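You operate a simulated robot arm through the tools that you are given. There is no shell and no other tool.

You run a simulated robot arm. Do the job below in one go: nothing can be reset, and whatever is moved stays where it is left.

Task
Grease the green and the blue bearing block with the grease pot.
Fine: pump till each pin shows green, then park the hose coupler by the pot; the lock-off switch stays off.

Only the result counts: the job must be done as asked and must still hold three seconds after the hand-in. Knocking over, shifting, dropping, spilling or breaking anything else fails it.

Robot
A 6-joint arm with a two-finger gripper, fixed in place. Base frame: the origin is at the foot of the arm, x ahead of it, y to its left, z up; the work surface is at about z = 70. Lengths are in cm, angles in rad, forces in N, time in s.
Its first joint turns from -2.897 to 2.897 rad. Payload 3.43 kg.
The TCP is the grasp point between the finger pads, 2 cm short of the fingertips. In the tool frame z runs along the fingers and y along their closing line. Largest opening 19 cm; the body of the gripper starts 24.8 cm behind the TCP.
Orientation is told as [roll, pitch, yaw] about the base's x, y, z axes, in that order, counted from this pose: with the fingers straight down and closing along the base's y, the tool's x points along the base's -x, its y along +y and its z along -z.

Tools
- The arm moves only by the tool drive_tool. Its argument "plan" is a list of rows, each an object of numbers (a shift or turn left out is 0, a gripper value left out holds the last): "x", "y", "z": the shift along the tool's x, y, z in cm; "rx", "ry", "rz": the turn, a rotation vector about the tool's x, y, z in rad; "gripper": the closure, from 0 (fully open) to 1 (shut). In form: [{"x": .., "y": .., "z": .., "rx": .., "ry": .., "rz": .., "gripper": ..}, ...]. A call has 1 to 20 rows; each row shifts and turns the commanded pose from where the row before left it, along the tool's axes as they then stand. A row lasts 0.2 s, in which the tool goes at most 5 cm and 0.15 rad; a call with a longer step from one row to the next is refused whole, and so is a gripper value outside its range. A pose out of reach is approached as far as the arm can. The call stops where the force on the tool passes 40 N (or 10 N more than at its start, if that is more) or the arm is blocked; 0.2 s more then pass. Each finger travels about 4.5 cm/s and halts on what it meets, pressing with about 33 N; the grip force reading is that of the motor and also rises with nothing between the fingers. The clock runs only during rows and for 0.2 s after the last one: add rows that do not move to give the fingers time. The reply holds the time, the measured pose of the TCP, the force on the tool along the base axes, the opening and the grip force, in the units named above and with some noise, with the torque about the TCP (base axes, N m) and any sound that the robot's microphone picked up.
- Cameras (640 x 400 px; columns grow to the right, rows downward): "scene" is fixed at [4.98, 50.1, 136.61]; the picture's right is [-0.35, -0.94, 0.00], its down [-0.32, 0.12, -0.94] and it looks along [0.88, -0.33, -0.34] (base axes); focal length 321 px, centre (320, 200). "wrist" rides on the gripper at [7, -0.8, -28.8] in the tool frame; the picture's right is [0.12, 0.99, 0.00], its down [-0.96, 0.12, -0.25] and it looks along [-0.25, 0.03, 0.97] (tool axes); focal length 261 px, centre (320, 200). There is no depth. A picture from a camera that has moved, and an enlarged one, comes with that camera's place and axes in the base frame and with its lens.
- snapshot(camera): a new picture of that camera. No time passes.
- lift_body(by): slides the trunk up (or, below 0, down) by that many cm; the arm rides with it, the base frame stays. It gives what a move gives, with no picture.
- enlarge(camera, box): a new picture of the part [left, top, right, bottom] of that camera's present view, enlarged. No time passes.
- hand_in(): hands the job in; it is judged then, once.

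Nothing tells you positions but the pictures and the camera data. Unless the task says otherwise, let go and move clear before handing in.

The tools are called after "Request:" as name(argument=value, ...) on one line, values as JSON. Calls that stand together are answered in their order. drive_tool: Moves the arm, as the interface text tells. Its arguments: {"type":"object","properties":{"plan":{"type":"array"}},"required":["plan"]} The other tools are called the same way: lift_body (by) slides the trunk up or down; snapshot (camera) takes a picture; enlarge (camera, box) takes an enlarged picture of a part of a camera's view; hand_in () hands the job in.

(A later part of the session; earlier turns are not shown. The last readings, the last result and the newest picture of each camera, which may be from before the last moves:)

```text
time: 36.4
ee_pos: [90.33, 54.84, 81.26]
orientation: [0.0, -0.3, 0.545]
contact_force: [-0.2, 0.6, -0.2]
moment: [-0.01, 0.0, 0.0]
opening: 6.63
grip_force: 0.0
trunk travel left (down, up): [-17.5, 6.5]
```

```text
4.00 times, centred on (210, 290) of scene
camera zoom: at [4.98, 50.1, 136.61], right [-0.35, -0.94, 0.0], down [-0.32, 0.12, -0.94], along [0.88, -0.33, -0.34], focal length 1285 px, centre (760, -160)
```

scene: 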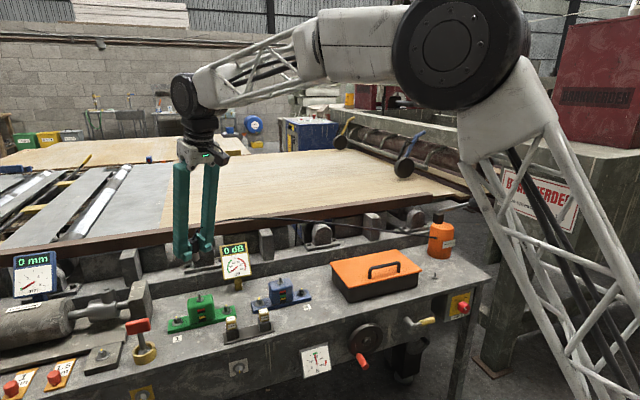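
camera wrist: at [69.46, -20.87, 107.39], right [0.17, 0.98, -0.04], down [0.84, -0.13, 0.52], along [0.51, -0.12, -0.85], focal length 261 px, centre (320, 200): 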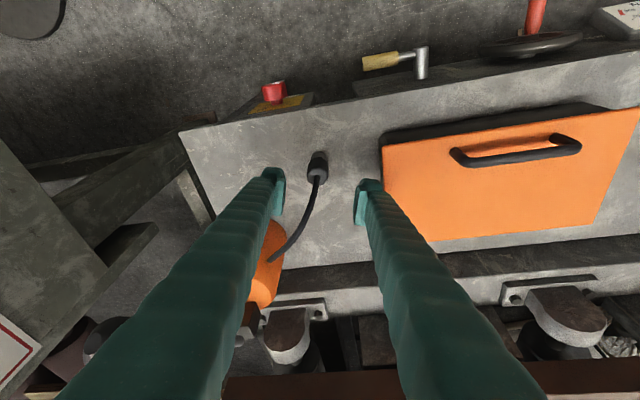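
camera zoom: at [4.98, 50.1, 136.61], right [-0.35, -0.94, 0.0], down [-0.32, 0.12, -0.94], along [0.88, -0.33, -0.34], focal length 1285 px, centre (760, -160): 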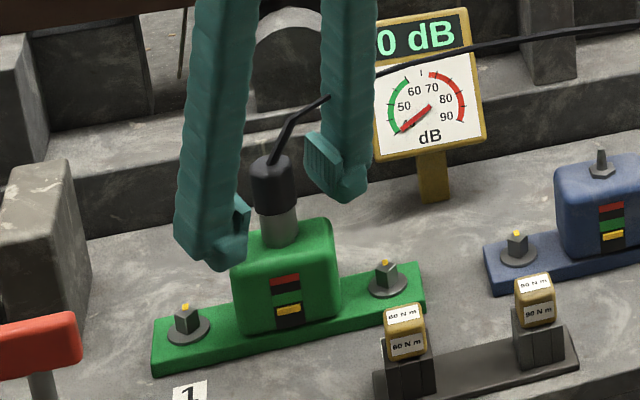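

The coupler sits squarely on the green nipple. Next I'll rise clear and swing over to the pump lever.

Request:
drive_tool(plan=[{"x": -1.14, "z": -3.69}, {"x": -1.14, "z": -3.69}, {"x": -1.14, "z": -3.69}, {"x": -1.14, "z": -3.69}, {"x": -1.14, "z": -3.69}, {"x": -1.14, "z": -3.69}, {"x": -1.14, "z": -3.69, "gripper": 0.58}, {"y": -4.28, "x": 0.611, "z": -0.19, "rx": 0.01197, "rz": 0.0387}, {"y": -4.25, "x": 0.611, "z": -0.19, "rx": 0.01197, "rz": 0.0387}, {"y": -4.23, "x": 0.611, "z": -0.19, "rx": 0.01197, "rz": 0.0387}, {"y": -4.21, "x": 0.611, "z": -0.19, "rx": 0.01197, "rz": 0.0387}, {"y": -4.19, "x": 0.611, "z": -0.19, "rx": 0.01197, "rz": 0.0387}, {"y": -4.16, "x": 0.611, "z": -0.19, "rx": 0.01197, "rz": 0.0387}, {"y": -4.14, "x": 0.611, "z": -0.19, "rx": 0.01197, "rz": 0.0387}, {"y": -4.12, "x": 0.611, "z": -0.19, "rx": 0.01197, "rz": 0.0387}, {"y": -4.1, "x": 0.611, "z": -0.19, "rx": 0.01197, "rz": 0.0387}, {"y": -4.07, "x": 0.611, "z": -0.19, "rx": 0.01197, "rz": 0.0387}, {"y": -4.05, "x": 0.611, "z": -0.19, "rx": 0.01197, "rz": 0.0387}, {"y": -4.03, "x": 0.611, "z": -0.19, "rx": 0.01197, "rz": 0.0387}, {"y": -4.01, "x": 0.611, "z": -0.19, "rx": 0.01197, "rz": 0.0387}])

Request:
enlarge(camera="scene", box=[160, 240, 320, 340])

```text
time: 40.6
ee_pos: [98.66, 1.59, 108.2]
orientation: [-0.003, -0.299, 0.019]
contact_force: [0.4, -0.1, -1.1]
moment: [-0.12, 0.0, -0.03]
opening: 7.97
grip_force: 0.0
trunk travel left (down, up): [-17.5, 6.5]
```

```text
4.00 times, centred on (240, 290) of scene
camera zoom: at [4.98, 50.1, 136.61], right [-0.35, -0.94, 0.0], down [-0.32, 0.12, -0.94], along [0.88, -0.33, -0.34], focal length 1285 px, centre (640, -160)
```

zoom: 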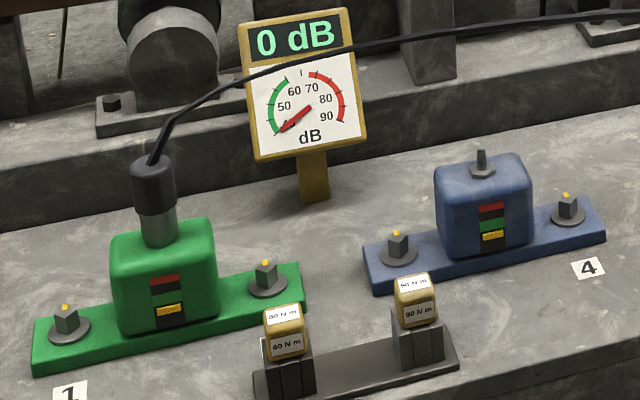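

Request:
drive_tool(plan=[{"x": 1.485, "z": -0.46, "y": -3.95}, {"x": 1.485, "z": -0.46, "y": -3.95}, {"x": 1.485, "z": -0.46, "y": -3.95}, {"x": 1.485, "z": -0.46, "y": -3.95}, {"x": 1.485, "z": -0.46, "y": -3.95}, {"x": 1.485, "z": -0.46, "y": -3.95}, {"x": 1.485, "z": -0.46, "y": -3.95}, {"x": 1.485, "z": -0.46, "y": -3.95}, {"x": 1.485, "z": -0.46, "y": -3.95}, {"x": 1.485, "z": -0.46, "y": -3.95}, {"rx": 0.0056, "rz": 0.018}, {}])

Request:
snapshot(camera="wrist")

Request:
enlarge(camera="scene", box=[390, 150, 510, 250])

```text
time: 43.2
ee_pos: [83.33, -38.24, 108.15]
orientation: [-0.001, -0.3, 0.0]
contact_force: [-0.1, -0.3, 0.2]
moment: [0.01, 0.04, 0.02]
opening: 7.99
grip_force: 0.1
trunk travel left (down, up): [-17.5, 6.5]
```

```text
taken
camera wrist: at [68.21, -39.07, 133.65], right [-0.11, 0.99, -0.04], down [0.85, 0.12, 0.52], along [0.52, 0.03, -0.85], focal length 261 px, centre (320, 200)
```

wrist: 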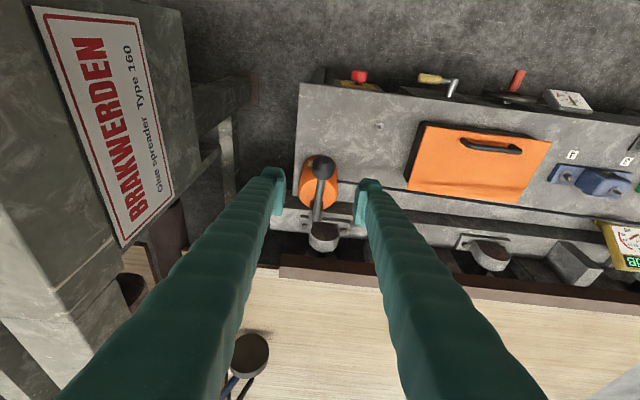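

```text
4.00 times, centred on (450, 200) of scene
camera zoom: at [4.98, 50.1, 136.61], right [-0.35, -0.94, 0.0], down [-0.32, 0.12, -0.94], along [0.88, -0.33, -0.34], focal length 1285 px, centre (-200, 200)
```

zoom: 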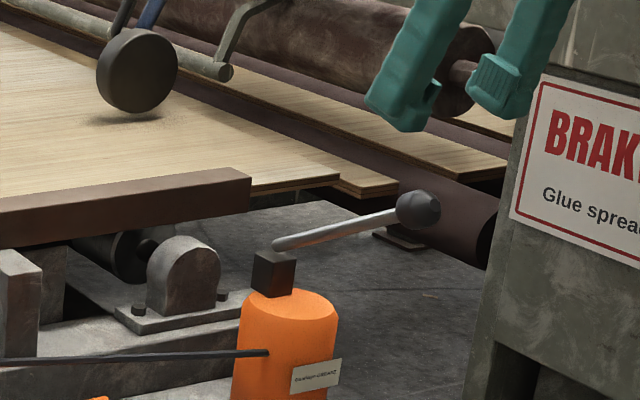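

The knob centre is at about (84.2, -38.5, 97.9), and the lever slopes down away from me to a pivot near (101, -38.5, 87.5). I'll lower the fingers around the knob.

Request:
drive_tool(plan=[{"x": 0.73, "z": 3.35, "y": -0.07}, {"x": 0.73, "z": 3.35, "y": -0.07}, {"x": 0.73, "z": 3.35, "y": -0.07}, {}, {}])

Request:
enlarge(camera="wrist", box=[240, 130, 400, 230])

Request:
enlarge(camera="scene", box=[390, 150, 510, 250])

```text
time: 44.4
ee_pos: [84.55, -38.35, 98.01]
orientation: [0.001, -0.299, 0.001]
contact_force: [-0.6, -0.3, -0.3]
moment: [0.01, 0.0, 0.0]
opening: 7.97
grip_force: 0.0
trunk travel left (down, up): [-17.5, 6.5]
```

```text
4.00 times, centred on (320, 180) of wrist
camera zoom: at [69.3, -39.24, 123.46], right [-0.11, 0.99, -0.04], down [0.85, 0.12, 0.52], along [0.52, 0.03, -0.85], focal length 1043 px, centre (320, 280)
```

zoom: 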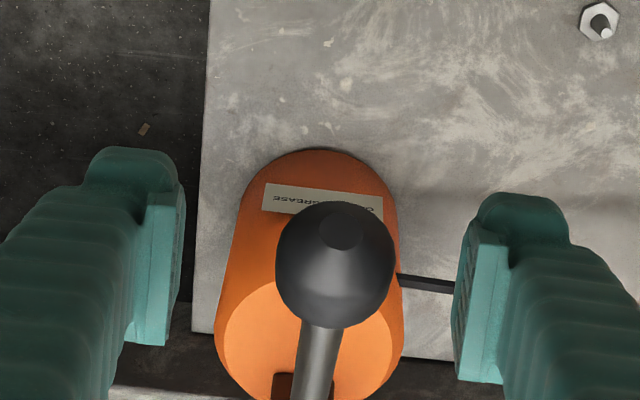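

```text
4.00 times, centred on (450, 200) of scene
camera zoom: at [4.98, 50.1, 136.61], right [-0.35, -0.94, 0.0], down [-0.32, 0.12, -0.94], along [0.88, -0.33, -0.34], focal length 1285 px, centre (-200, 200)
```

zoom: 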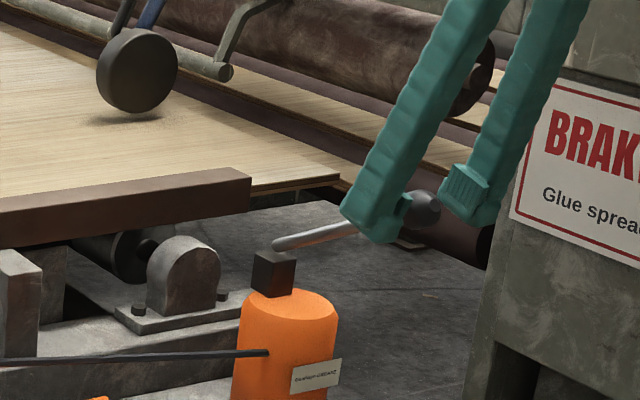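

Request:
drive_tool(plan=[{"y": 0.42}, {"gripper": 0.75}, {"gripper": 0.9}, {"gripper": 0.9}, {"gripper": 0.9}, {"gripper": 0.9}, {}])

Request:
enlarge(camera="wrist", box=[240, 130, 400, 230])

Request:
enlarge(camera="scene", box=[150, 260, 330, 372])

```text
time: 46.0
ee_pos: [84.51, -38.0, 98.05]
orientation: [0.0, -0.3, 0.001]
contact_force: [-0.6, -0.1, 0.4]
moment: [0.01, 0.0, 0.02]
opening: 3.38
grip_force: 45.4
trunk travel left (down, up): [-17.5, 6.5]
```

```text
4.00 times, centred on (320, 180) of wrist
camera zoom: at [69.31, -38.84, 123.5], right [-0.11, 0.99, -0.04], down [0.85, 0.12, 0.52], along [0.52, 0.03, -0.85], focal length 1043 px, centre (320, 280)
```

zoom: 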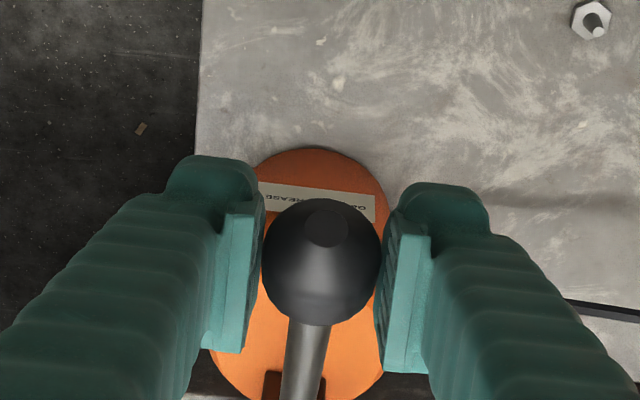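

```text
3.56 times, centred on (240, 316) of scene
camera zoom: at [4.98, 50.1, 136.61], right [-0.35, -0.94, 0.0], down [-0.32, 0.12, -0.94], along [0.88, -0.33, -0.34], focal length 1142 px, centre (604, -212)
```

zoom: 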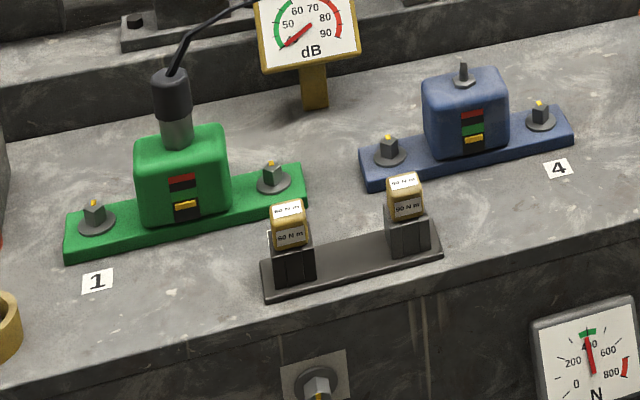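

The knob is gripped. I'll start the downstroke with small arc steps and watch the forces.

Request:
drive_tool(plan=[{"x": 0.732, "z": 0.642}, {"x": 0.703, "z": 0.682}, {"x": 0.671, "z": 0.713}, {}])

Request:
enlarge(camera="scene", box=[390, 150, 510, 250])

Request:
enlarge(camera="wrist", box=[240, 130, 400, 230])

Request:
enlarge(camera="scene", box=[150, 260, 330, 372])

```text
time: 47.0
ee_pos: [83.27, -38.0, 95.41]
orientation: [-0.002, -0.302, 0.001]
contact_force: [21.6, -8.7, -2.9]
moment: [-0.09, -0.98, 0.04]
opening: 3.25
grip_force: 44.8
trunk travel left (down, up): [-17.5, 6.5]
```

```text
4.00 times, centred on (450, 200) of scene
camera zoom: at [4.98, 50.1, 136.61], right [-0.35, -0.94, 0.0], down [-0.32, 0.12, -0.94], along [0.88, -0.33, -0.34], focal length 1285 px, centre (-200, 200)
```

zoom: 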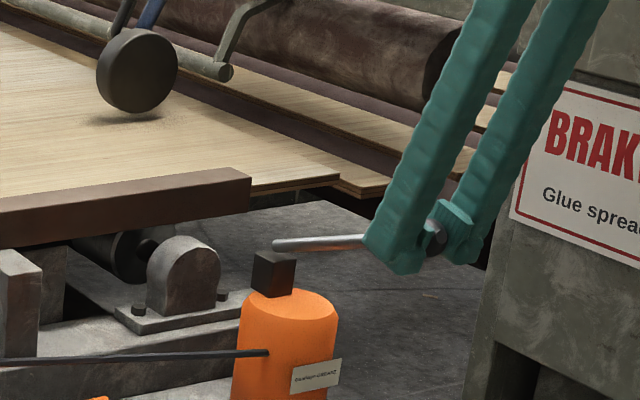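

```text
4.00 times, centred on (320, 180) of wrist
camera zoom: at [68.04, -38.83, 120.86], right [-0.11, 0.99, -0.04], down [0.85, 0.12, 0.52], along [0.52, 0.03, -0.85], focal length 1043 px, centre (320, 280)
```

zoom: 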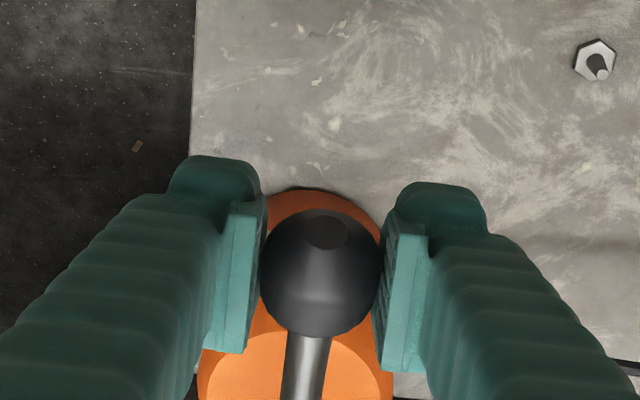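

```text
3.56 times, centred on (240, 316) of scene
camera zoom: at [4.98, 50.1, 136.61], right [-0.35, -0.94, 0.0], down [-0.32, 0.12, -0.94], along [0.88, -0.33, -0.34], focal length 1142 px, centre (604, -212)
```

zoom: 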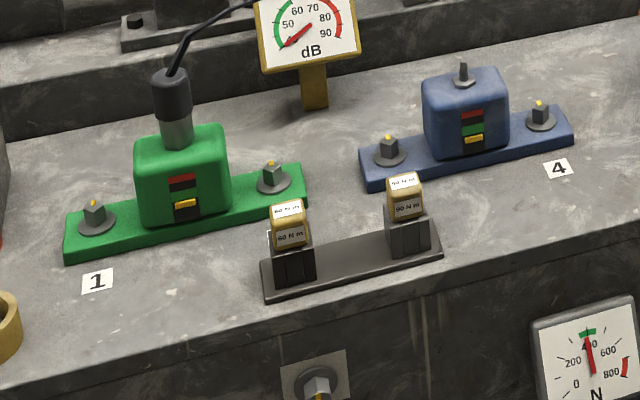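

Request:
drive_tool(plan=[{"x": 0.25, "z": 1.147, "y": -0.1}, {"x": 0.6, "z": 1.0}, {"x": 0.53, "z": 0.98}, {"x": 0.487, "z": 1.0}, {}])

Request:
enlarge(camera="scene", box=[390, 150, 510, 250])

Request:
enlarge(camera="scene", box=[150, 260, 330, 372])

```text
time: 48.2
ee_pos: [82.33, -37.94, 91.07]
orientation: [-0.001, -0.3, 0.001]
contact_force: [-13.5, 10.0, 7.8]
moment: [-0.07, -0.8, 0.03]
opening: 3.2
grip_force: 44.7
trunk travel left (down, up): [-17.5, 6.5]
```

```text
4.00 times, centred on (450, 200) of scene
camera zoom: at [4.98, 50.1, 136.61], right [-0.35, -0.94, 0.0], down [-0.32, 0.12, -0.94], along [0.88, -0.33, -0.34], focal length 1285 px, centre (-200, 200)
```

zoom: 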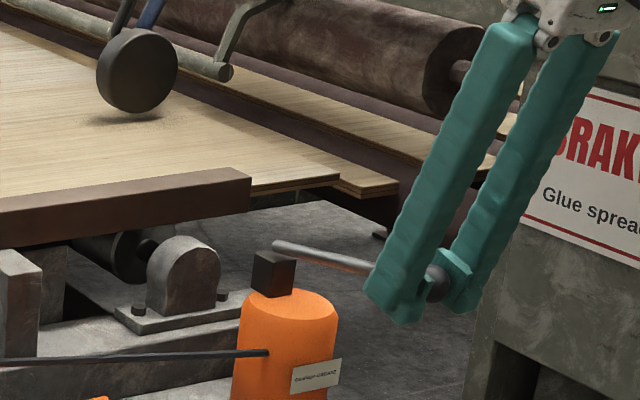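

```text
3.56 times, centred on (240, 316) of scene
camera zoom: at [4.98, 50.1, 136.61], right [-0.35, -0.94, 0.0], down [-0.32, 0.12, -0.94], along [0.88, -0.33, -0.34], focal length 1142 px, centre (604, -212)
```

zoom: 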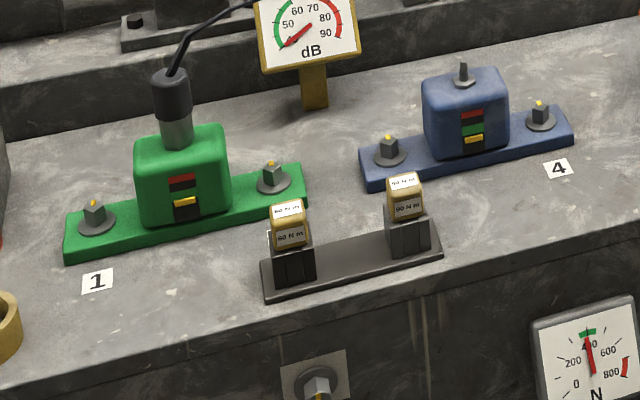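

Request:
drive_tool(plan=[{"x": 0.603, "z": 0.933, "y": 0.1}, {"x": 0.435, "z": 1.069}, {"x": 0.34, "z": 1.098}, {}])

Request:
enlarge(camera="scene", box=[390, 150, 510, 250])

Request:
enlarge(camera="scene", box=[180, 285, 230, 330])

```text
time: 49.2
ee_pos: [82.25, -37.9, 87.7]
orientation: [0.001, -0.301, -0.001]
contact_force: [-0.1, 25.0, 5.3]
moment: [-0.16, -0.51, -0.1]
opening: 3.18
grip_force: 44.9
trunk travel left (down, up): [-17.5, 6.5]
```

```text
4.00 times, centred on (450, 200) of scene
camera zoom: at [4.98, 50.1, 136.61], right [-0.35, -0.94, 0.0], down [-0.32, 0.12, -0.94], along [0.88, -0.33, -0.34], focal length 1285 px, centre (-200, 200)
```

zoom: 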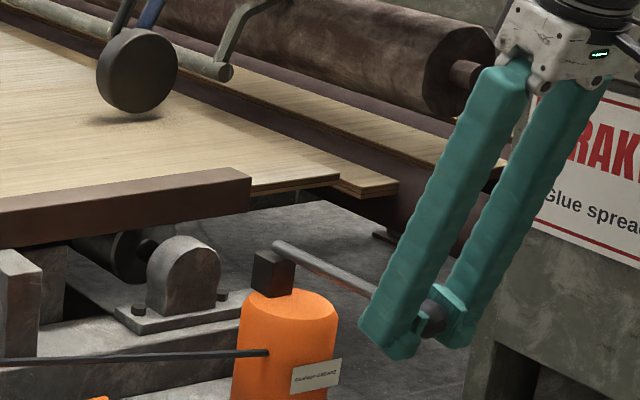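

```text
8.89 times, centred on (205, 308) of scene
camera zoom: at [4.98, 50.1, 136.61], right [-0.35, -0.94, 0.0], down [-0.32, 0.12, -0.94], along [0.88, -0.33, -0.34], focal length 2856 px, centre (1342, -756)
```

zoom: 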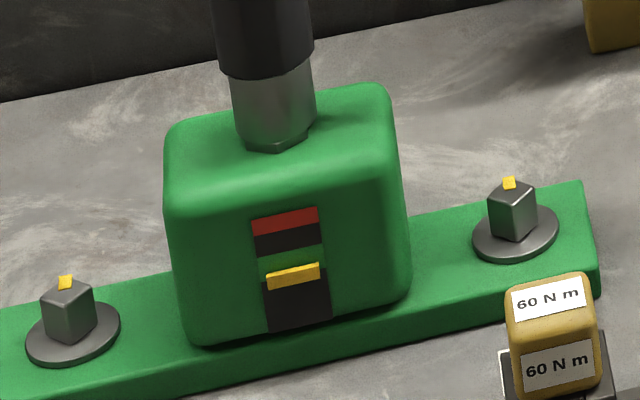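

The green block's pin has climbed to the lower edge of the green band. I'll ease the sideways load and continue the stroke in small steps.

Request:
drive_tool(plan=[{"y": 0.25}, {"x": 0.3, "z": 0.95}, {}])

Request:
enlarge(camera="scene", box=[180, 285, 230, 330])

Request:
enlarge(camera="wrist", box=[240, 130, 400, 230])

```text
time: 50.0
ee_pos: [82.14, -37.88, 86.81]
orientation: [-0.002, -0.302, -0.001]
contact_force: [5.2, 16.3, 7.4]
moment: [-0.17, -1.06, -0.1]
opening: 3.17
grip_force: 44.8
trunk travel left (down, up): [-17.5, 6.5]
```

```text
8.89 times, centred on (205, 308) of scene
camera zoom: at [4.98, 50.1, 136.61], right [-0.35, -0.94, 0.0], down [-0.32, 0.12, -0.94], along [0.88, -0.33, -0.34], focal length 2856 px, centre (1342, -756)
```

zoom: 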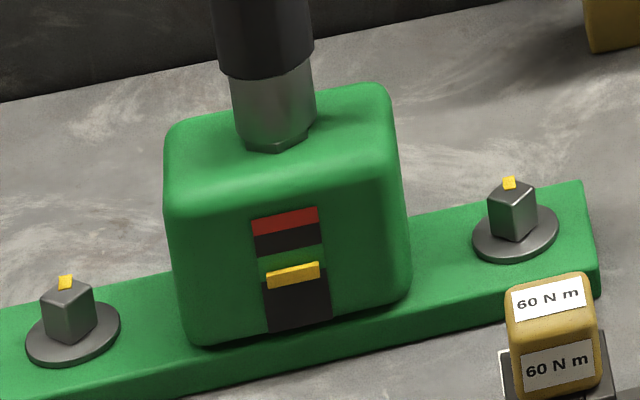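

```text
4.00 times, centred on (320, 180) of wrist
camera zoom: at [67.01, -38.8, 112.31], right [-0.11, 0.99, -0.04], down [0.85, 0.12, 0.52], along [0.52, 0.03, -0.85], focal length 1043 px, centre (320, 280)
```

zoom: 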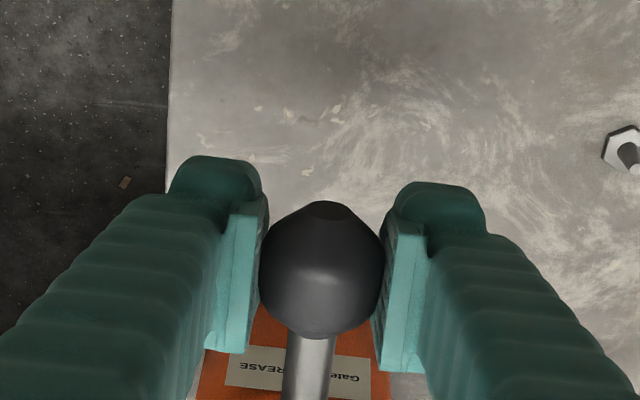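

Request:
drive_tool(plan=[{"x": 0.18, "z": 0.99, "y": 0.15}, {"x": 0.15, "z": 0.99}, {}])

Request:
enlarge(camera="scene", box=[180, 285, 230, 330])

Request:
enlarge(camera="scene", box=[390, 150, 510, 250])

```text
time: 50.8
ee_pos: [82.35, -38.02, 84.71]
orientation: [-0.001, -0.301, -0.001]
contact_force: [-7.3, -22.2, 6.4]
moment: [0.06, -1.04, -0.07]
opening: 3.17
grip_force: 44.7
trunk travel left (down, up): [-17.5, 6.5]
```

```text
8.89 times, centred on (205, 308) of scene
camera zoom: at [4.98, 50.1, 136.61], right [-0.35, -0.94, 0.0], down [-0.32, 0.12, -0.94], along [0.88, -0.33, -0.34], focal length 2856 px, centre (1342, -756)
```

zoom: 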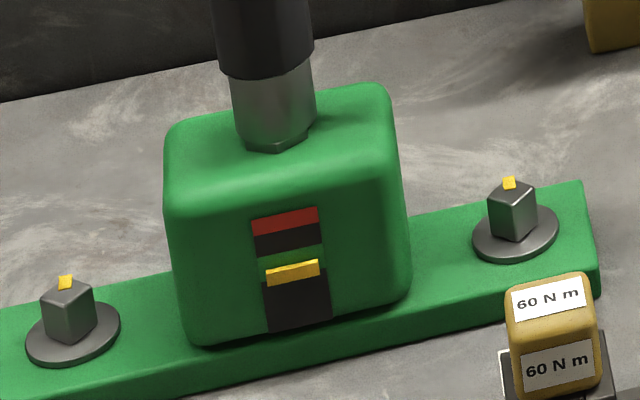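

```text
4.00 times, centred on (450, 200) of scene
camera zoom: at [4.98, 50.1, 136.61], right [-0.35, -0.94, 0.0], down [-0.32, 0.12, -0.94], along [0.88, -0.33, -0.34], focal length 1285 px, centre (-200, 200)
```

zoom: 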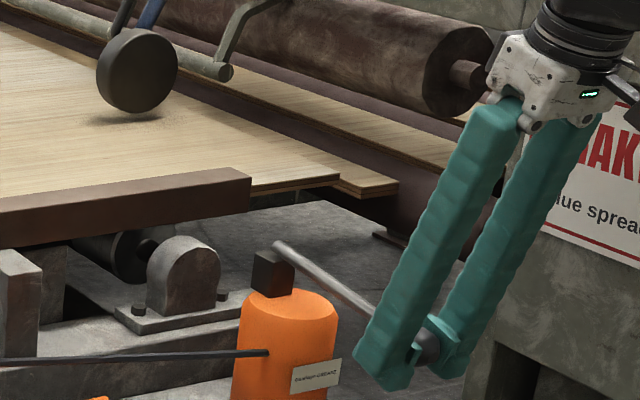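

Request:
drive_tool(plan=[{"y": -0.2}, {"x": 0.08, "z": 1.0}, {"x": 0.05, "z": 1.0}, {}])

Request:
enlarge(camera="scene", box=[180, 285, 230, 330])

Request:
enlarge(camera="scene", box=[255, 268, 305, 313])

Request:
enlarge(camera="wrist", box=[240, 130, 400, 230])

```text
time: 51.4
ee_pos: [82.46, -37.93, 83.95]
orientation: [-0.004, -0.298, 0.004]
contact_force: [-21.0, -25.9, 6.2]
moment: [0.03, 0.18, 0.16]
opening: 3.16
grip_force: 44.7
trunk travel left (down, up): [-17.5, 6.5]
stopped in row 3: the force on the tool passed its limit at 42 N (the readings are from after the stop); the commanded pose is now the measured one
```

```text
8.89 times, centred on (205, 308) of scene
camera zoom: at [4.98, 50.1, 136.61], right [-0.35, -0.94, 0.0], down [-0.32, 0.12, -0.94], along [0.88, -0.33, -0.34], focal length 2856 px, centre (1342, -756)
```

zoom: 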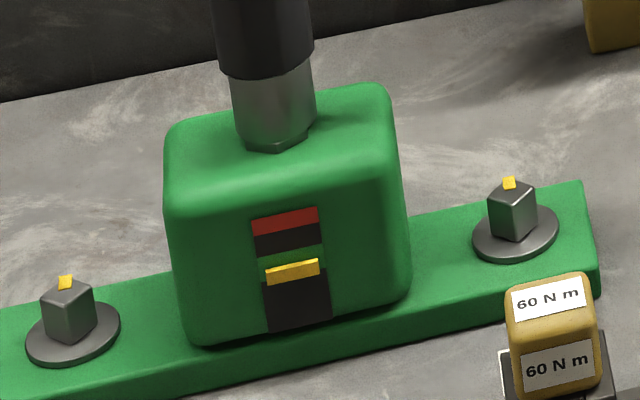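

```text
8.89 times, centred on (280, 290) of scene
camera zoom: at [4.98, 50.1, 136.61], right [-0.35, -0.94, 0.0], down [-0.32, 0.12, -0.94], along [0.88, -0.33, -0.34], focal length 2856 px, centre (676, -604)
```

zoom: 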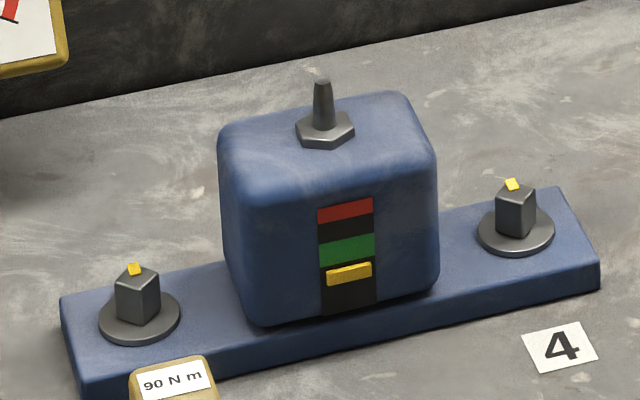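

```text
4.00 times, centred on (320, 180) of wrist
camera zoom: at [67.34, -38.82, 109.43], right [-0.12, 0.99, -0.04], down [0.85, 0.12, 0.52], along [0.52, 0.03, -0.85], focal length 1043 px, centre (320, 280)
```

zoom: 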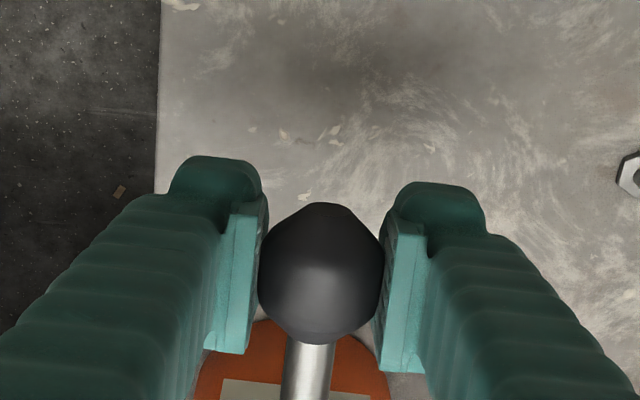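

The lever seems to have reached its lower stop. I'll look closely at both pins to judge the green band.

Request:
enlarge(camera="scene", box=[194, 304, 212, 325])

Request:
enlarge(camera="scene", box=[273, 286, 291, 307])

Request:
enlarge(camera="scene", box=[390, 150, 510, 250])

```text
16.00 times, centred on (203, 314) of scene
camera zoom: at [4.98, 50.1, 136.61], right [-0.35, -0.94, 0.0], down [-0.32, 0.12, -0.94], along [0.88, -0.33, -0.34], focal length 5140 px, centre (2192, -1632)
```

zoom: 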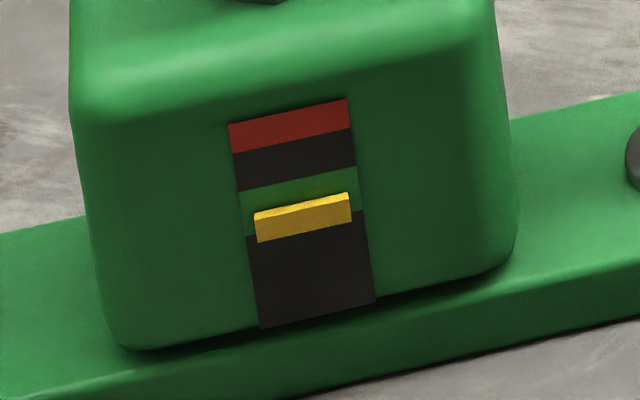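

```text
16.00 times, centred on (282, 296) of scene
camera zoom: at [4.98, 50.1, 136.61], right [-0.35, -0.94, 0.0], down [-0.32, 0.12, -0.94], along [0.88, -0.33, -0.34], focal length 5140 px, centre (928, -1344)
```

zoom: 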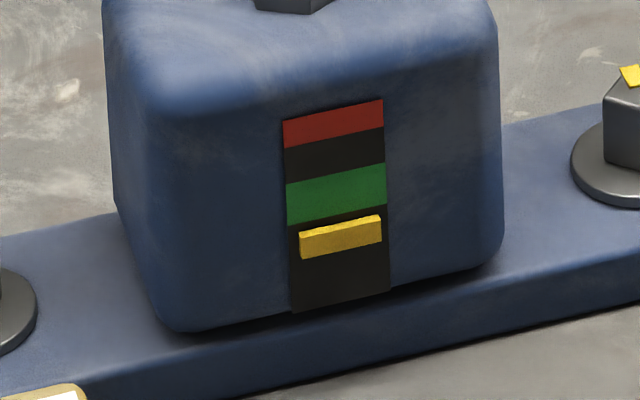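

```text
4.00 times, centred on (450, 200) of scene
camera zoom: at [4.98, 50.1, 136.61], right [-0.35, -0.94, 0.0], down [-0.32, 0.12, -0.94], along [0.88, -0.33, -0.34], focal length 1285 px, centre (-200, 200)
```

zoom: 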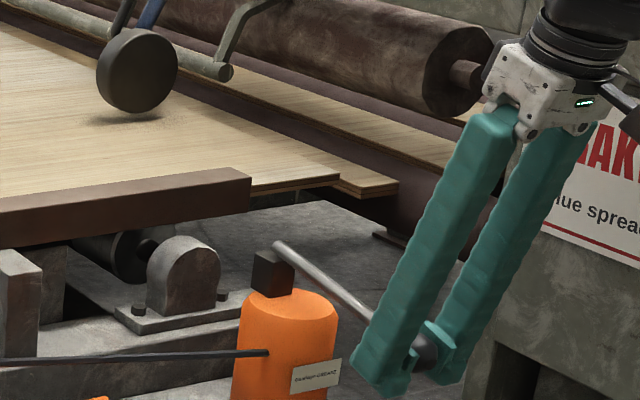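

The green pin now sits in the lower part of the green band, so a further partial stroke should centre it. I'll raise the lever about half-way, then press down again.

Request:
drive_tool(plan=[{"x": 0.15, "z": -0.04, "y": -0.2}, {"x": -0.121, "z": -1.271}, {"x": -0.225, "z": -1.301}, {"x": -0.31, "z": -1.307}, {"x": -0.394, "z": -1.24}, {"x": -0.419, "z": -1.084}, {}])

Request:
enlarge(camera="scene", box=[194, 304, 212, 325])

Request:
enlarge(camera="scene", box=[390, 150, 510, 250])

Request:
enlarge(camera="wrist", box=[240, 130, 400, 230])

```text
time: 53.0
ee_pos: [82.1, -37.95, 90.3]
orientation: [-0.003, -0.3, 0.004]
contact_force: [13.9, 0.3, -5.0]
moment: [0.0, 0.77, 0.12]
opening: 3.16
grip_force: 45.4
trunk travel left (down, up): [-17.5, 6.5]
```

```text
16.00 times, centred on (203, 314) of scene
camera zoom: at [4.98, 50.1, 136.61], right [-0.35, -0.94, 0.0], down [-0.32, 0.12, -0.94], along [0.88, -0.33, -0.34], focal length 5140 px, centre (2192, -1632)
```

zoom: 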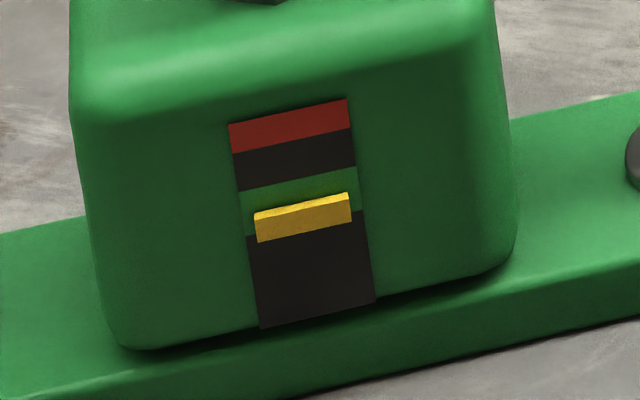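

```text
4.00 times, centred on (450, 200) of scene
camera zoom: at [4.98, 50.1, 136.61], right [-0.35, -0.94, 0.0], down [-0.32, 0.12, -0.94], along [0.88, -0.33, -0.34], focal length 1285 px, centre (-200, 200)
```

zoom: 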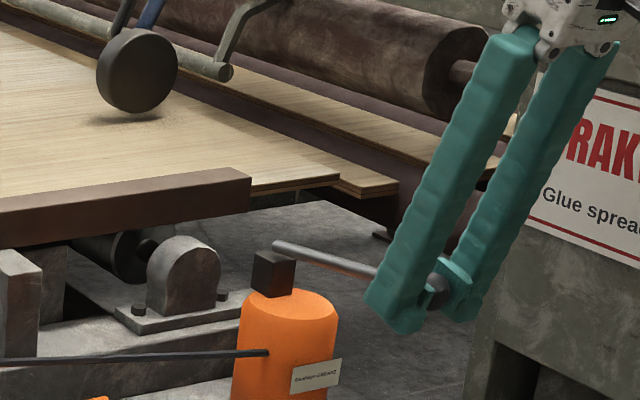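

```text
4.00 times, centred on (320, 180) of wrist
camera zoom: at [66.97, -38.89, 115.8], right [-0.12, 0.99, -0.04], down [0.85, 0.12, 0.52], along [0.52, 0.03, -0.85], focal length 1043 px, centre (320, 280)
```

zoom: 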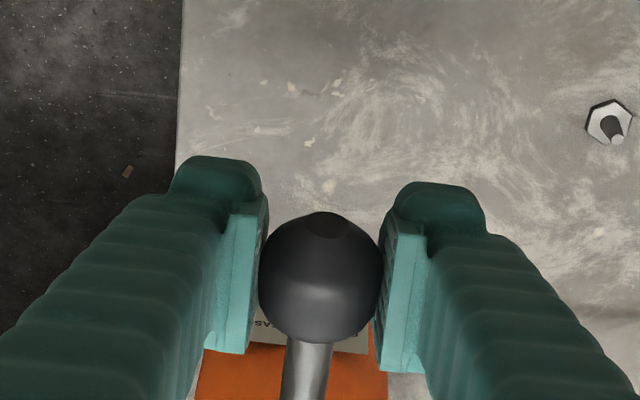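

Request:
drive_tool(plan=[{"x": 0.3, "z": 1.11}, {"x": 0.384, "z": 1.24}, {"x": 0.31, "z": 1.307}, {}])

Request:
enlarge(camera="scene", box=[194, 304, 212, 325])

```text
time: 54.0
ee_pos: [82.17, -38.06, 86.29]
orientation: [-0.003, -0.299, 0.004]
contact_force: [-17.0, 14.1, 3.3]
moment: [-0.09, -0.57, -0.03]
opening: 3.16
grip_force: 44.8
trunk travel left (down, up): [-17.5, 6.5]
```

```text
16.00 times, centred on (203, 314) of scene
camera zoom: at [4.98, 50.1, 136.61], right [-0.35, -0.94, 0.0], down [-0.32, 0.12, -0.94], along [0.88, -0.33, -0.34], focal length 5140 px, centre (2192, -1632)
```

zoom: 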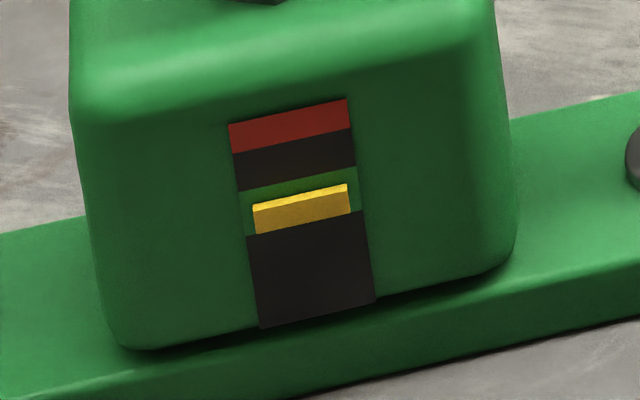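

The pin is now visibly inside green. A small extra push will centre it.

Request:
drive_tool(plan=[{"x": 0.35, "z": 0.9, "y": 0.05}, {"x": 0.15, "z": 0.7}, {}])

Request:
enlarge(camera="scene", box=[194, 304, 212, 325])

```text
time: 54.8
ee_pos: [82.36, -37.97, 84.68]
orientation: [-0.005, -0.302, 0.005]
contact_force: [3.0, -0.3, 7.3]
moment: [-0.04, -1.07, 0.02]
opening: 3.18
grip_force: 45.2
trunk travel left (down, up): [-17.5, 6.5]
```

```text
16.00 times, centred on (203, 314) of scene
camera zoom: at [4.98, 50.1, 136.61], right [-0.35, -0.94, 0.0], down [-0.32, 0.12, -0.94], along [0.88, -0.33, -0.34], focal length 5140 px, centre (2192, -1632)
```

zoom: 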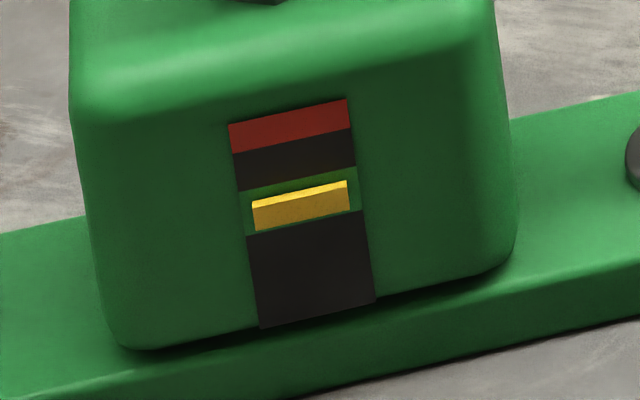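

Green is done. I'll raise the lever back to the top while still gripped, which pumps nothing, and then release it.

Request:
drive_tool(plan=[{"x": -0.184, "z": -1.3}, {"x": -0.266, "z": -1.3}, {"x": -0.364, "z": -1.28}, {"x": -0.45, "z": -1.25}, {"x": -0.533, "z": -1.216}, {}])

Request:
drive_tool(plan=[{"x": -0.623, "z": -1.168}, {"x": -0.7, "z": -1.144}, {"x": -0.77, "z": -1.07}, {}])

Request:
enlarge(camera="scene", box=[194, 304, 212, 325])

Request:
enlarge(camera="wrist", box=[240, 130, 400, 230])

```text
time: 56.2
ee_pos: [82.04, -37.94, 91.15]
orientation: [-0.003, -0.3, 0.005]
contact_force: [13.4, -5.4, -4.7]
moment: [-0.04, 0.74, 0.05]
opening: 3.19
grip_force: 45.8
trunk travel left (down, up): [-17.5, 6.5]
```

```text
time: 57.2
ee_pos: [83.14, -37.99, 95.12]
orientation: [-0.001, -0.3, 0.005]
contact_force: [3.0, -4.1, -7.2]
moment: [0.03, 1.09, -0.02]
opening: 3.19
grip_force: 44.8
trunk travel left (down, up): [-17.5, 6.5]
```

```text
16.00 times, centred on (203, 314) of scene
camera zoom: at [4.98, 50.1, 136.61], right [-0.35, -0.94, 0.0], down [-0.32, 0.12, -0.94], along [0.88, -0.33, -0.34], focal length 5140 px, centre (2192, -1632)
```

zoom: 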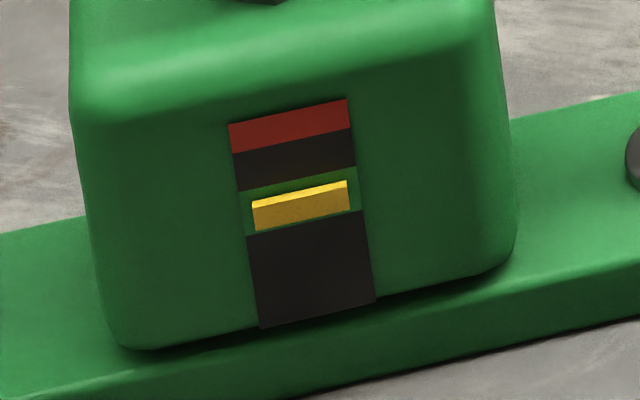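

```text
4.00 times, centred on (320, 180) of wrist
camera zoom: at [67.93, -38.88, 120.7], right [-0.12, 0.99, -0.04], down [0.85, 0.12, 0.52], along [0.52, 0.03, -0.85], focal length 1043 px, centre (320, 280)
```

zoom: 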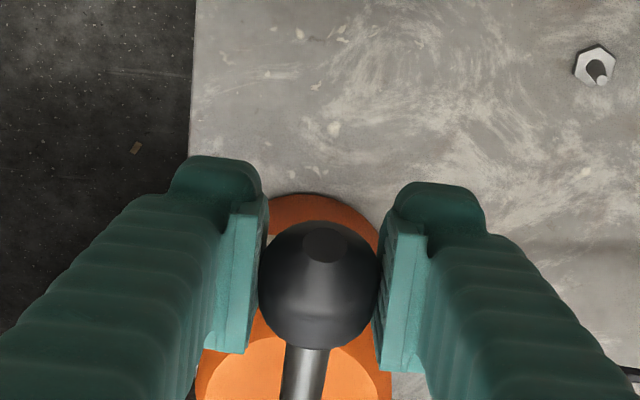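

Request:
drive_tool(plan=[{"x": -0.85, "z": -1.024}, {"x": -0.9, "z": -0.959}, {}])

Request:
enlarge(camera="wrist", box=[240, 130, 400, 230])

Request:
enlarge(camera="scene", box=[390, 150, 510, 250])

```text
time: 58.0
ee_pos: [84.08, -37.96, 97.3]
orientation: [0.001, -0.298, 0.005]
contact_force: [5.5, -1.6, -26.7]
moment: [0.07, 0.09, -0.11]
opening: 3.22
grip_force: 44.5
trunk travel left (down, up): [-17.5, 6.5]
```

```text
4.00 times, centred on (320, 180) of wrist
camera zoom: at [68.98, -38.92, 122.9], right [-0.12, 0.99, -0.03], down [0.85, 0.12, 0.52], along [0.52, 0.03, -0.85], focal length 1043 px, centre (320, 280)
```

zoom: 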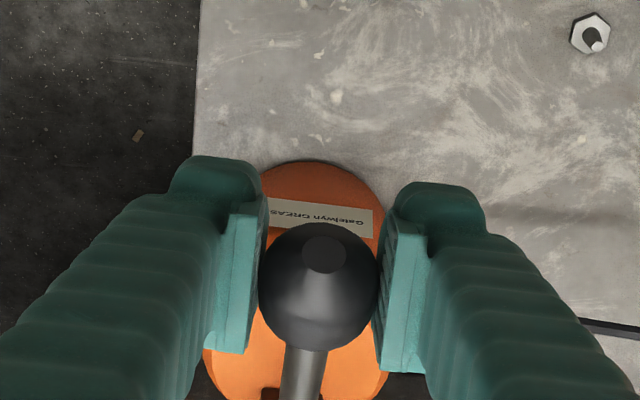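

```text
4.00 times, centred on (450, 200) of scene
camera zoom: at [4.98, 50.1, 136.61], right [-0.35, -0.94, 0.0], down [-0.32, 0.12, -0.94], along [0.88, -0.33, -0.34], focal length 1285 px, centre (-200, 200)
```

zoom: 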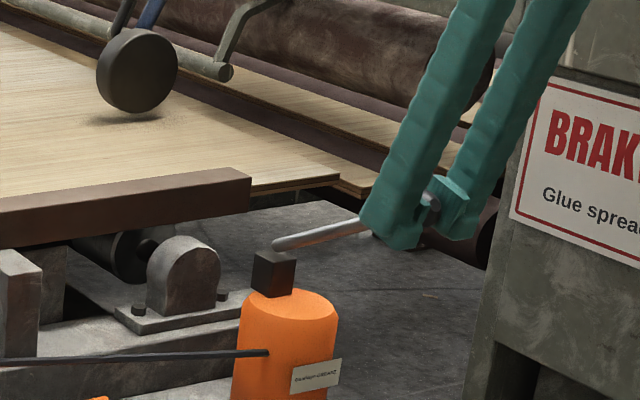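

The lever is at its top stop. I'll relax, release and back straight out along the tool axis.

Request:
drive_tool(plan=[{"x": 0.06, "z": 0.2}, {"gripper": 0.75}, {"gripper": 0.58}, {"gripper": 0.58}, {}, {"z": -3}, {"z": -4}, {"z": -4}, {}])

Request:
enlarge(camera="scene", box=[390, 150, 510, 250])

Request:
enlarge(camera="scene", box=[180, 285, 230, 330])

```text
time: 60.0
ee_pos: [80.73, -38.14, 108.12]
orientation: [-0.002, -0.302, 0.005]
contact_force: [1.2, 0.5, -0.9]
moment: [-0.03, 0.03, 0.01]
opening: 7.99
grip_force: 0.0
trunk travel left (down, up): [-17.5, 6.5]
```

```text
4.00 times, centred on (450, 200) of scene
camera zoom: at [4.98, 50.1, 136.61], right [-0.35, -0.94, 0.0], down [-0.32, 0.12, -0.94], along [0.88, -0.33, -0.34], focal length 1285 px, centre (-200, 200)
```

zoom: 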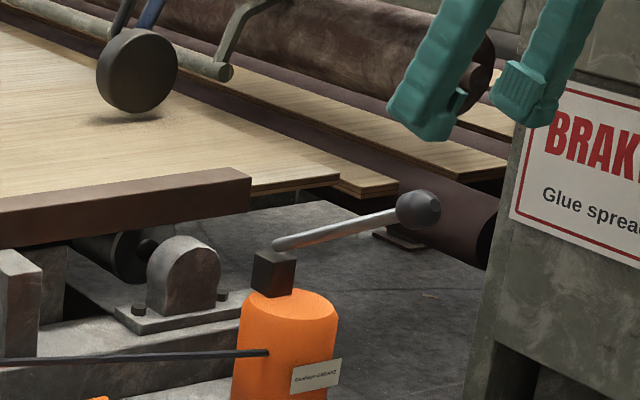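

```text
8.89 times, centred on (205, 308) of scene
camera zoom: at [4.98, 50.1, 136.61], right [-0.35, -0.94, 0.0], down [-0.32, 0.12, -0.94], along [0.88, -0.33, -0.34], focal length 2856 px, centre (1342, -756)
```

zoom: 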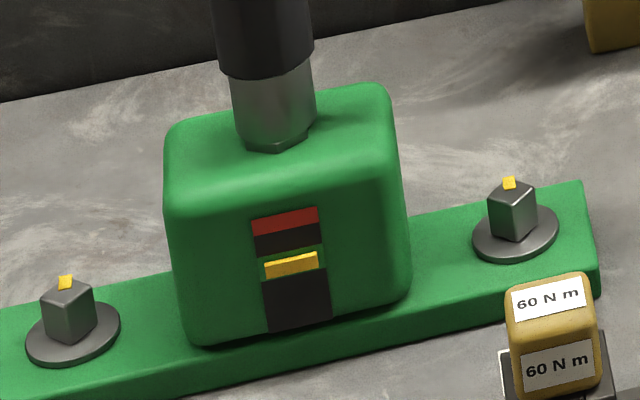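

Now back to the green block to collect the coupler, moving high up.

Request:
drive_tool(plan=[{"y": 4.65, "x": -0.458, "z": 0.142}, {"y": 4.65, "x": -0.458, "z": 0.142}, {"y": 4.65, "x": -0.458, "z": 0.142}, {"y": 4.65, "x": -0.458, "z": 0.142}, {"y": 4.65, "x": -0.458, "z": 0.142}, {"y": 4.65, "x": -0.458, "z": 0.142}, {"y": 4.65, "x": -0.458, "z": 0.142}, {"y": 4.65, "x": -0.458, "z": 0.142}, {"y": 4.65, "x": -0.458, "z": 0.142}, {"y": 4.65, "x": -0.458, "z": 0.142}, {"y": 4.65, "x": -0.458, "z": 0.142}, {"y": 4.65, "x": -0.458, "z": 0.142}, {"y": 4.65, "x": -0.458, "z": 0.142}, {"y": 4.65, "x": -0.458, "z": 0.142}, {"y": 4.65, "x": -0.458, "z": 0.142}, {"y": 4.65, "x": -0.458, "z": 0.142}, {"y": 4.65, "x": -0.458, "z": 0.142}, {"y": 4.65, "x": -0.458, "z": 0.142}, {"y": 4.65, "x": -0.458, "z": 0.142}, {"y": 4.65, "x": -0.458, "z": 0.142}])

Request:
drive_tool(plan=[{"rx": -0.0403, "rz": -0.1304}, {"rx": -0.0403, "rz": -0.1304}, {"rx": -0.0403, "rz": -0.1304}, {"rx": -0.0403, "rz": -0.1304}, {}, {}])

Request:
snapshot(camera="wrist")

```text
time: 64.2
ee_pos: [90.02, 55.21, 107.69]
orientation: [-0.003, -0.301, 0.003]
contact_force: [0.3, -0.4, 0.9]
moment: [0.15, -0.01, 0.03]
opening: 7.99
grip_force: 0.0
trunk travel left (down, up): [-17.5, 6.5]
```

```text
time: 65.6
ee_pos: [90.21, 55.25, 107.79]
orientation: [-0.002, -0.299, 0.551]
contact_force: [0.6, 0.2, 0.2]
moment: [0.0, 0.0, 0.0]
opening: 7.98
grip_force: 0.1
trunk travel left (down, up): [-17.5, 6.5]
```

```text
taken
camera wrist: at [77.64, 46.55, 133.24], right [-0.62, 0.79, -0.04], down [0.66, 0.54, 0.52], along [0.43, 0.3, -0.85], focal length 261 px, centre (320, 200)
```

wrist: 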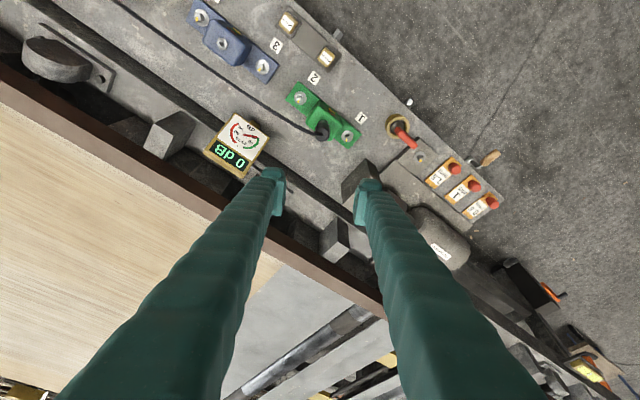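

Request:
drive_tool(plan=[{"x": 1.19, "z": 3.78, "y": -0.08}, {"x": 1.19, "z": 3.78, "y": -0.08}, {"x": 1.19, "z": 3.78, "y": -0.08}, {"x": 1.19, "z": 3.78, "y": -0.08}, {"x": 1.19, "z": 3.78, "y": -0.08}, {}, {}])

Request:
enlarge(camera="wrist", box=[240, 130, 400, 230])

```text
time: 67.2
ee_pos: [90.23, 54.95, 88.2]
orientation: [-0.002, -0.297, 0.55]
contact_force: [0.1, -0.3, -1.1]
moment: [0.0, -0.01, -0.04]
opening: 7.97
grip_force: 0.0
trunk travel left (down, up): [-17.5, 6.5]
```

```text
4.00 times, centred on (320, 180) of wrist
camera zoom: at [77.8, 46.28, 113.76], right [-0.62, 0.79, -0.04], down [0.66, 0.54, 0.52], along [0.43, 0.3, -0.85], focal length 1043 px, centre (320, 280)
```

zoom: 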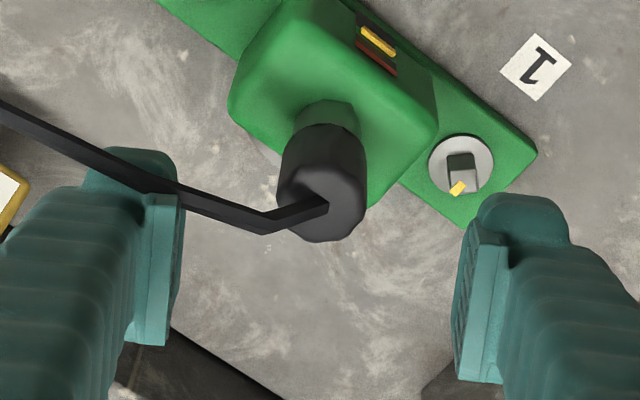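

Request:
drive_tool(plan=[{"x": 0.66, "z": 2.13}, {"x": 0.66, "z": 2.13}, {"x": 0.66, "z": 2.13}, {}, {}])

Request:
enlarge(camera="wrist", box=[240, 130, 400, 230])

```text
time: 68.4
ee_pos: [90.33, 55.05, 81.47]
orientation: [-0.001, -0.298, 0.55]
contact_force: [-0.5, 0.0, -0.5]
moment: [-0.02, -0.01, 0.03]
opening: 7.96
grip_force: 0.0
trunk travel left (down, up): [-17.5, 6.5]
```

```text
4.00 times, centred on (320, 180) of wrist
camera zoom: at [77.87, 46.28, 106.87], right [-0.62, 0.79, -0.04], down [0.66, 0.54, 0.52], along [0.43, 0.3, -0.85], focal length 1043 px, centre (320, 280)
```

zoom: 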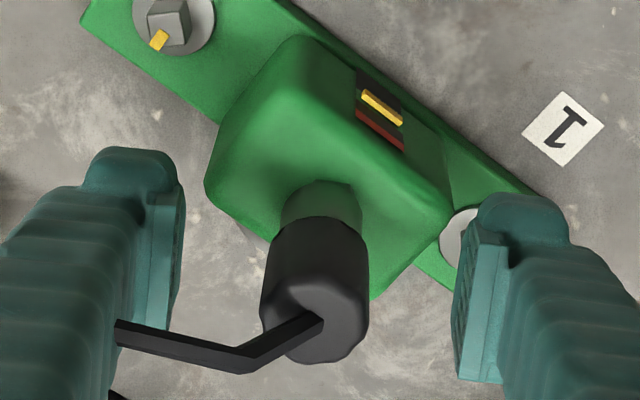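

Request:
drive_tool(plan=[{"y": -0.12}, {"gripper": 0.75}, {"gripper": 0.9}, {"gripper": 0.9}, {"gripper": 0.95}, {"gripper": 0.95}, {"gripper": 0.95}, {}])

Request:
drive_tool(plan=[{"x": -0.09, "z": -0.287}, {"x": -0.148, "z": -0.478}, {"x": -0.148, "z": -0.478}, {"x": -0.148, "z": -0.478}, {}])

Request:
enlarge(camera="scene", box=[160, 240, 260, 340])

```text
time: 70.2
ee_pos: [90.42, 54.84, 81.4]
orientation: [-0.001, -0.298, 0.549]
contact_force: [-12.9, 9.9, 0.7]
moment: [0.19, 0.28, 0.02]
opening: 2.75
grip_force: 33.1
trunk travel left (down, up): [-17.5, 6.5]
```

```text
time: 71.4
ee_pos: [90.37, 54.8, 83.1]
orientation: [-0.002, -0.297, 0.551]
contact_force: [0.1, 0.4, -1.7]
moment: [0.06, 0.0, -0.02]
opening: 2.8
grip_force: 33.5
trunk travel left (down, up): [-17.5, 6.5]
```

```text
4.00 times, centred on (210, 290) of scene
camera zoom: at [4.98, 50.1, 136.61], right [-0.35, -0.94, 0.0], down [-0.32, 0.12, -0.94], along [0.88, -0.33, -0.34], focal length 1285 px, centre (760, -160)
```

zoom: 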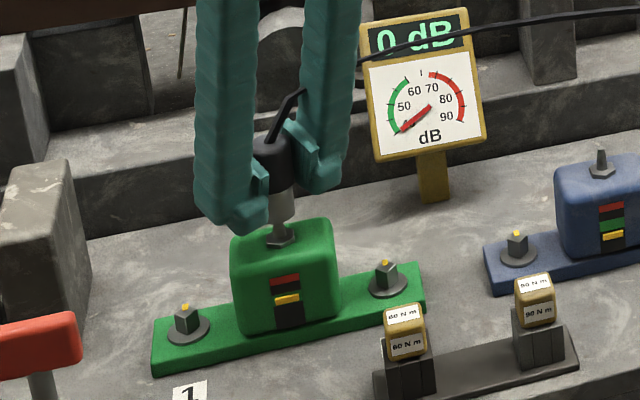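

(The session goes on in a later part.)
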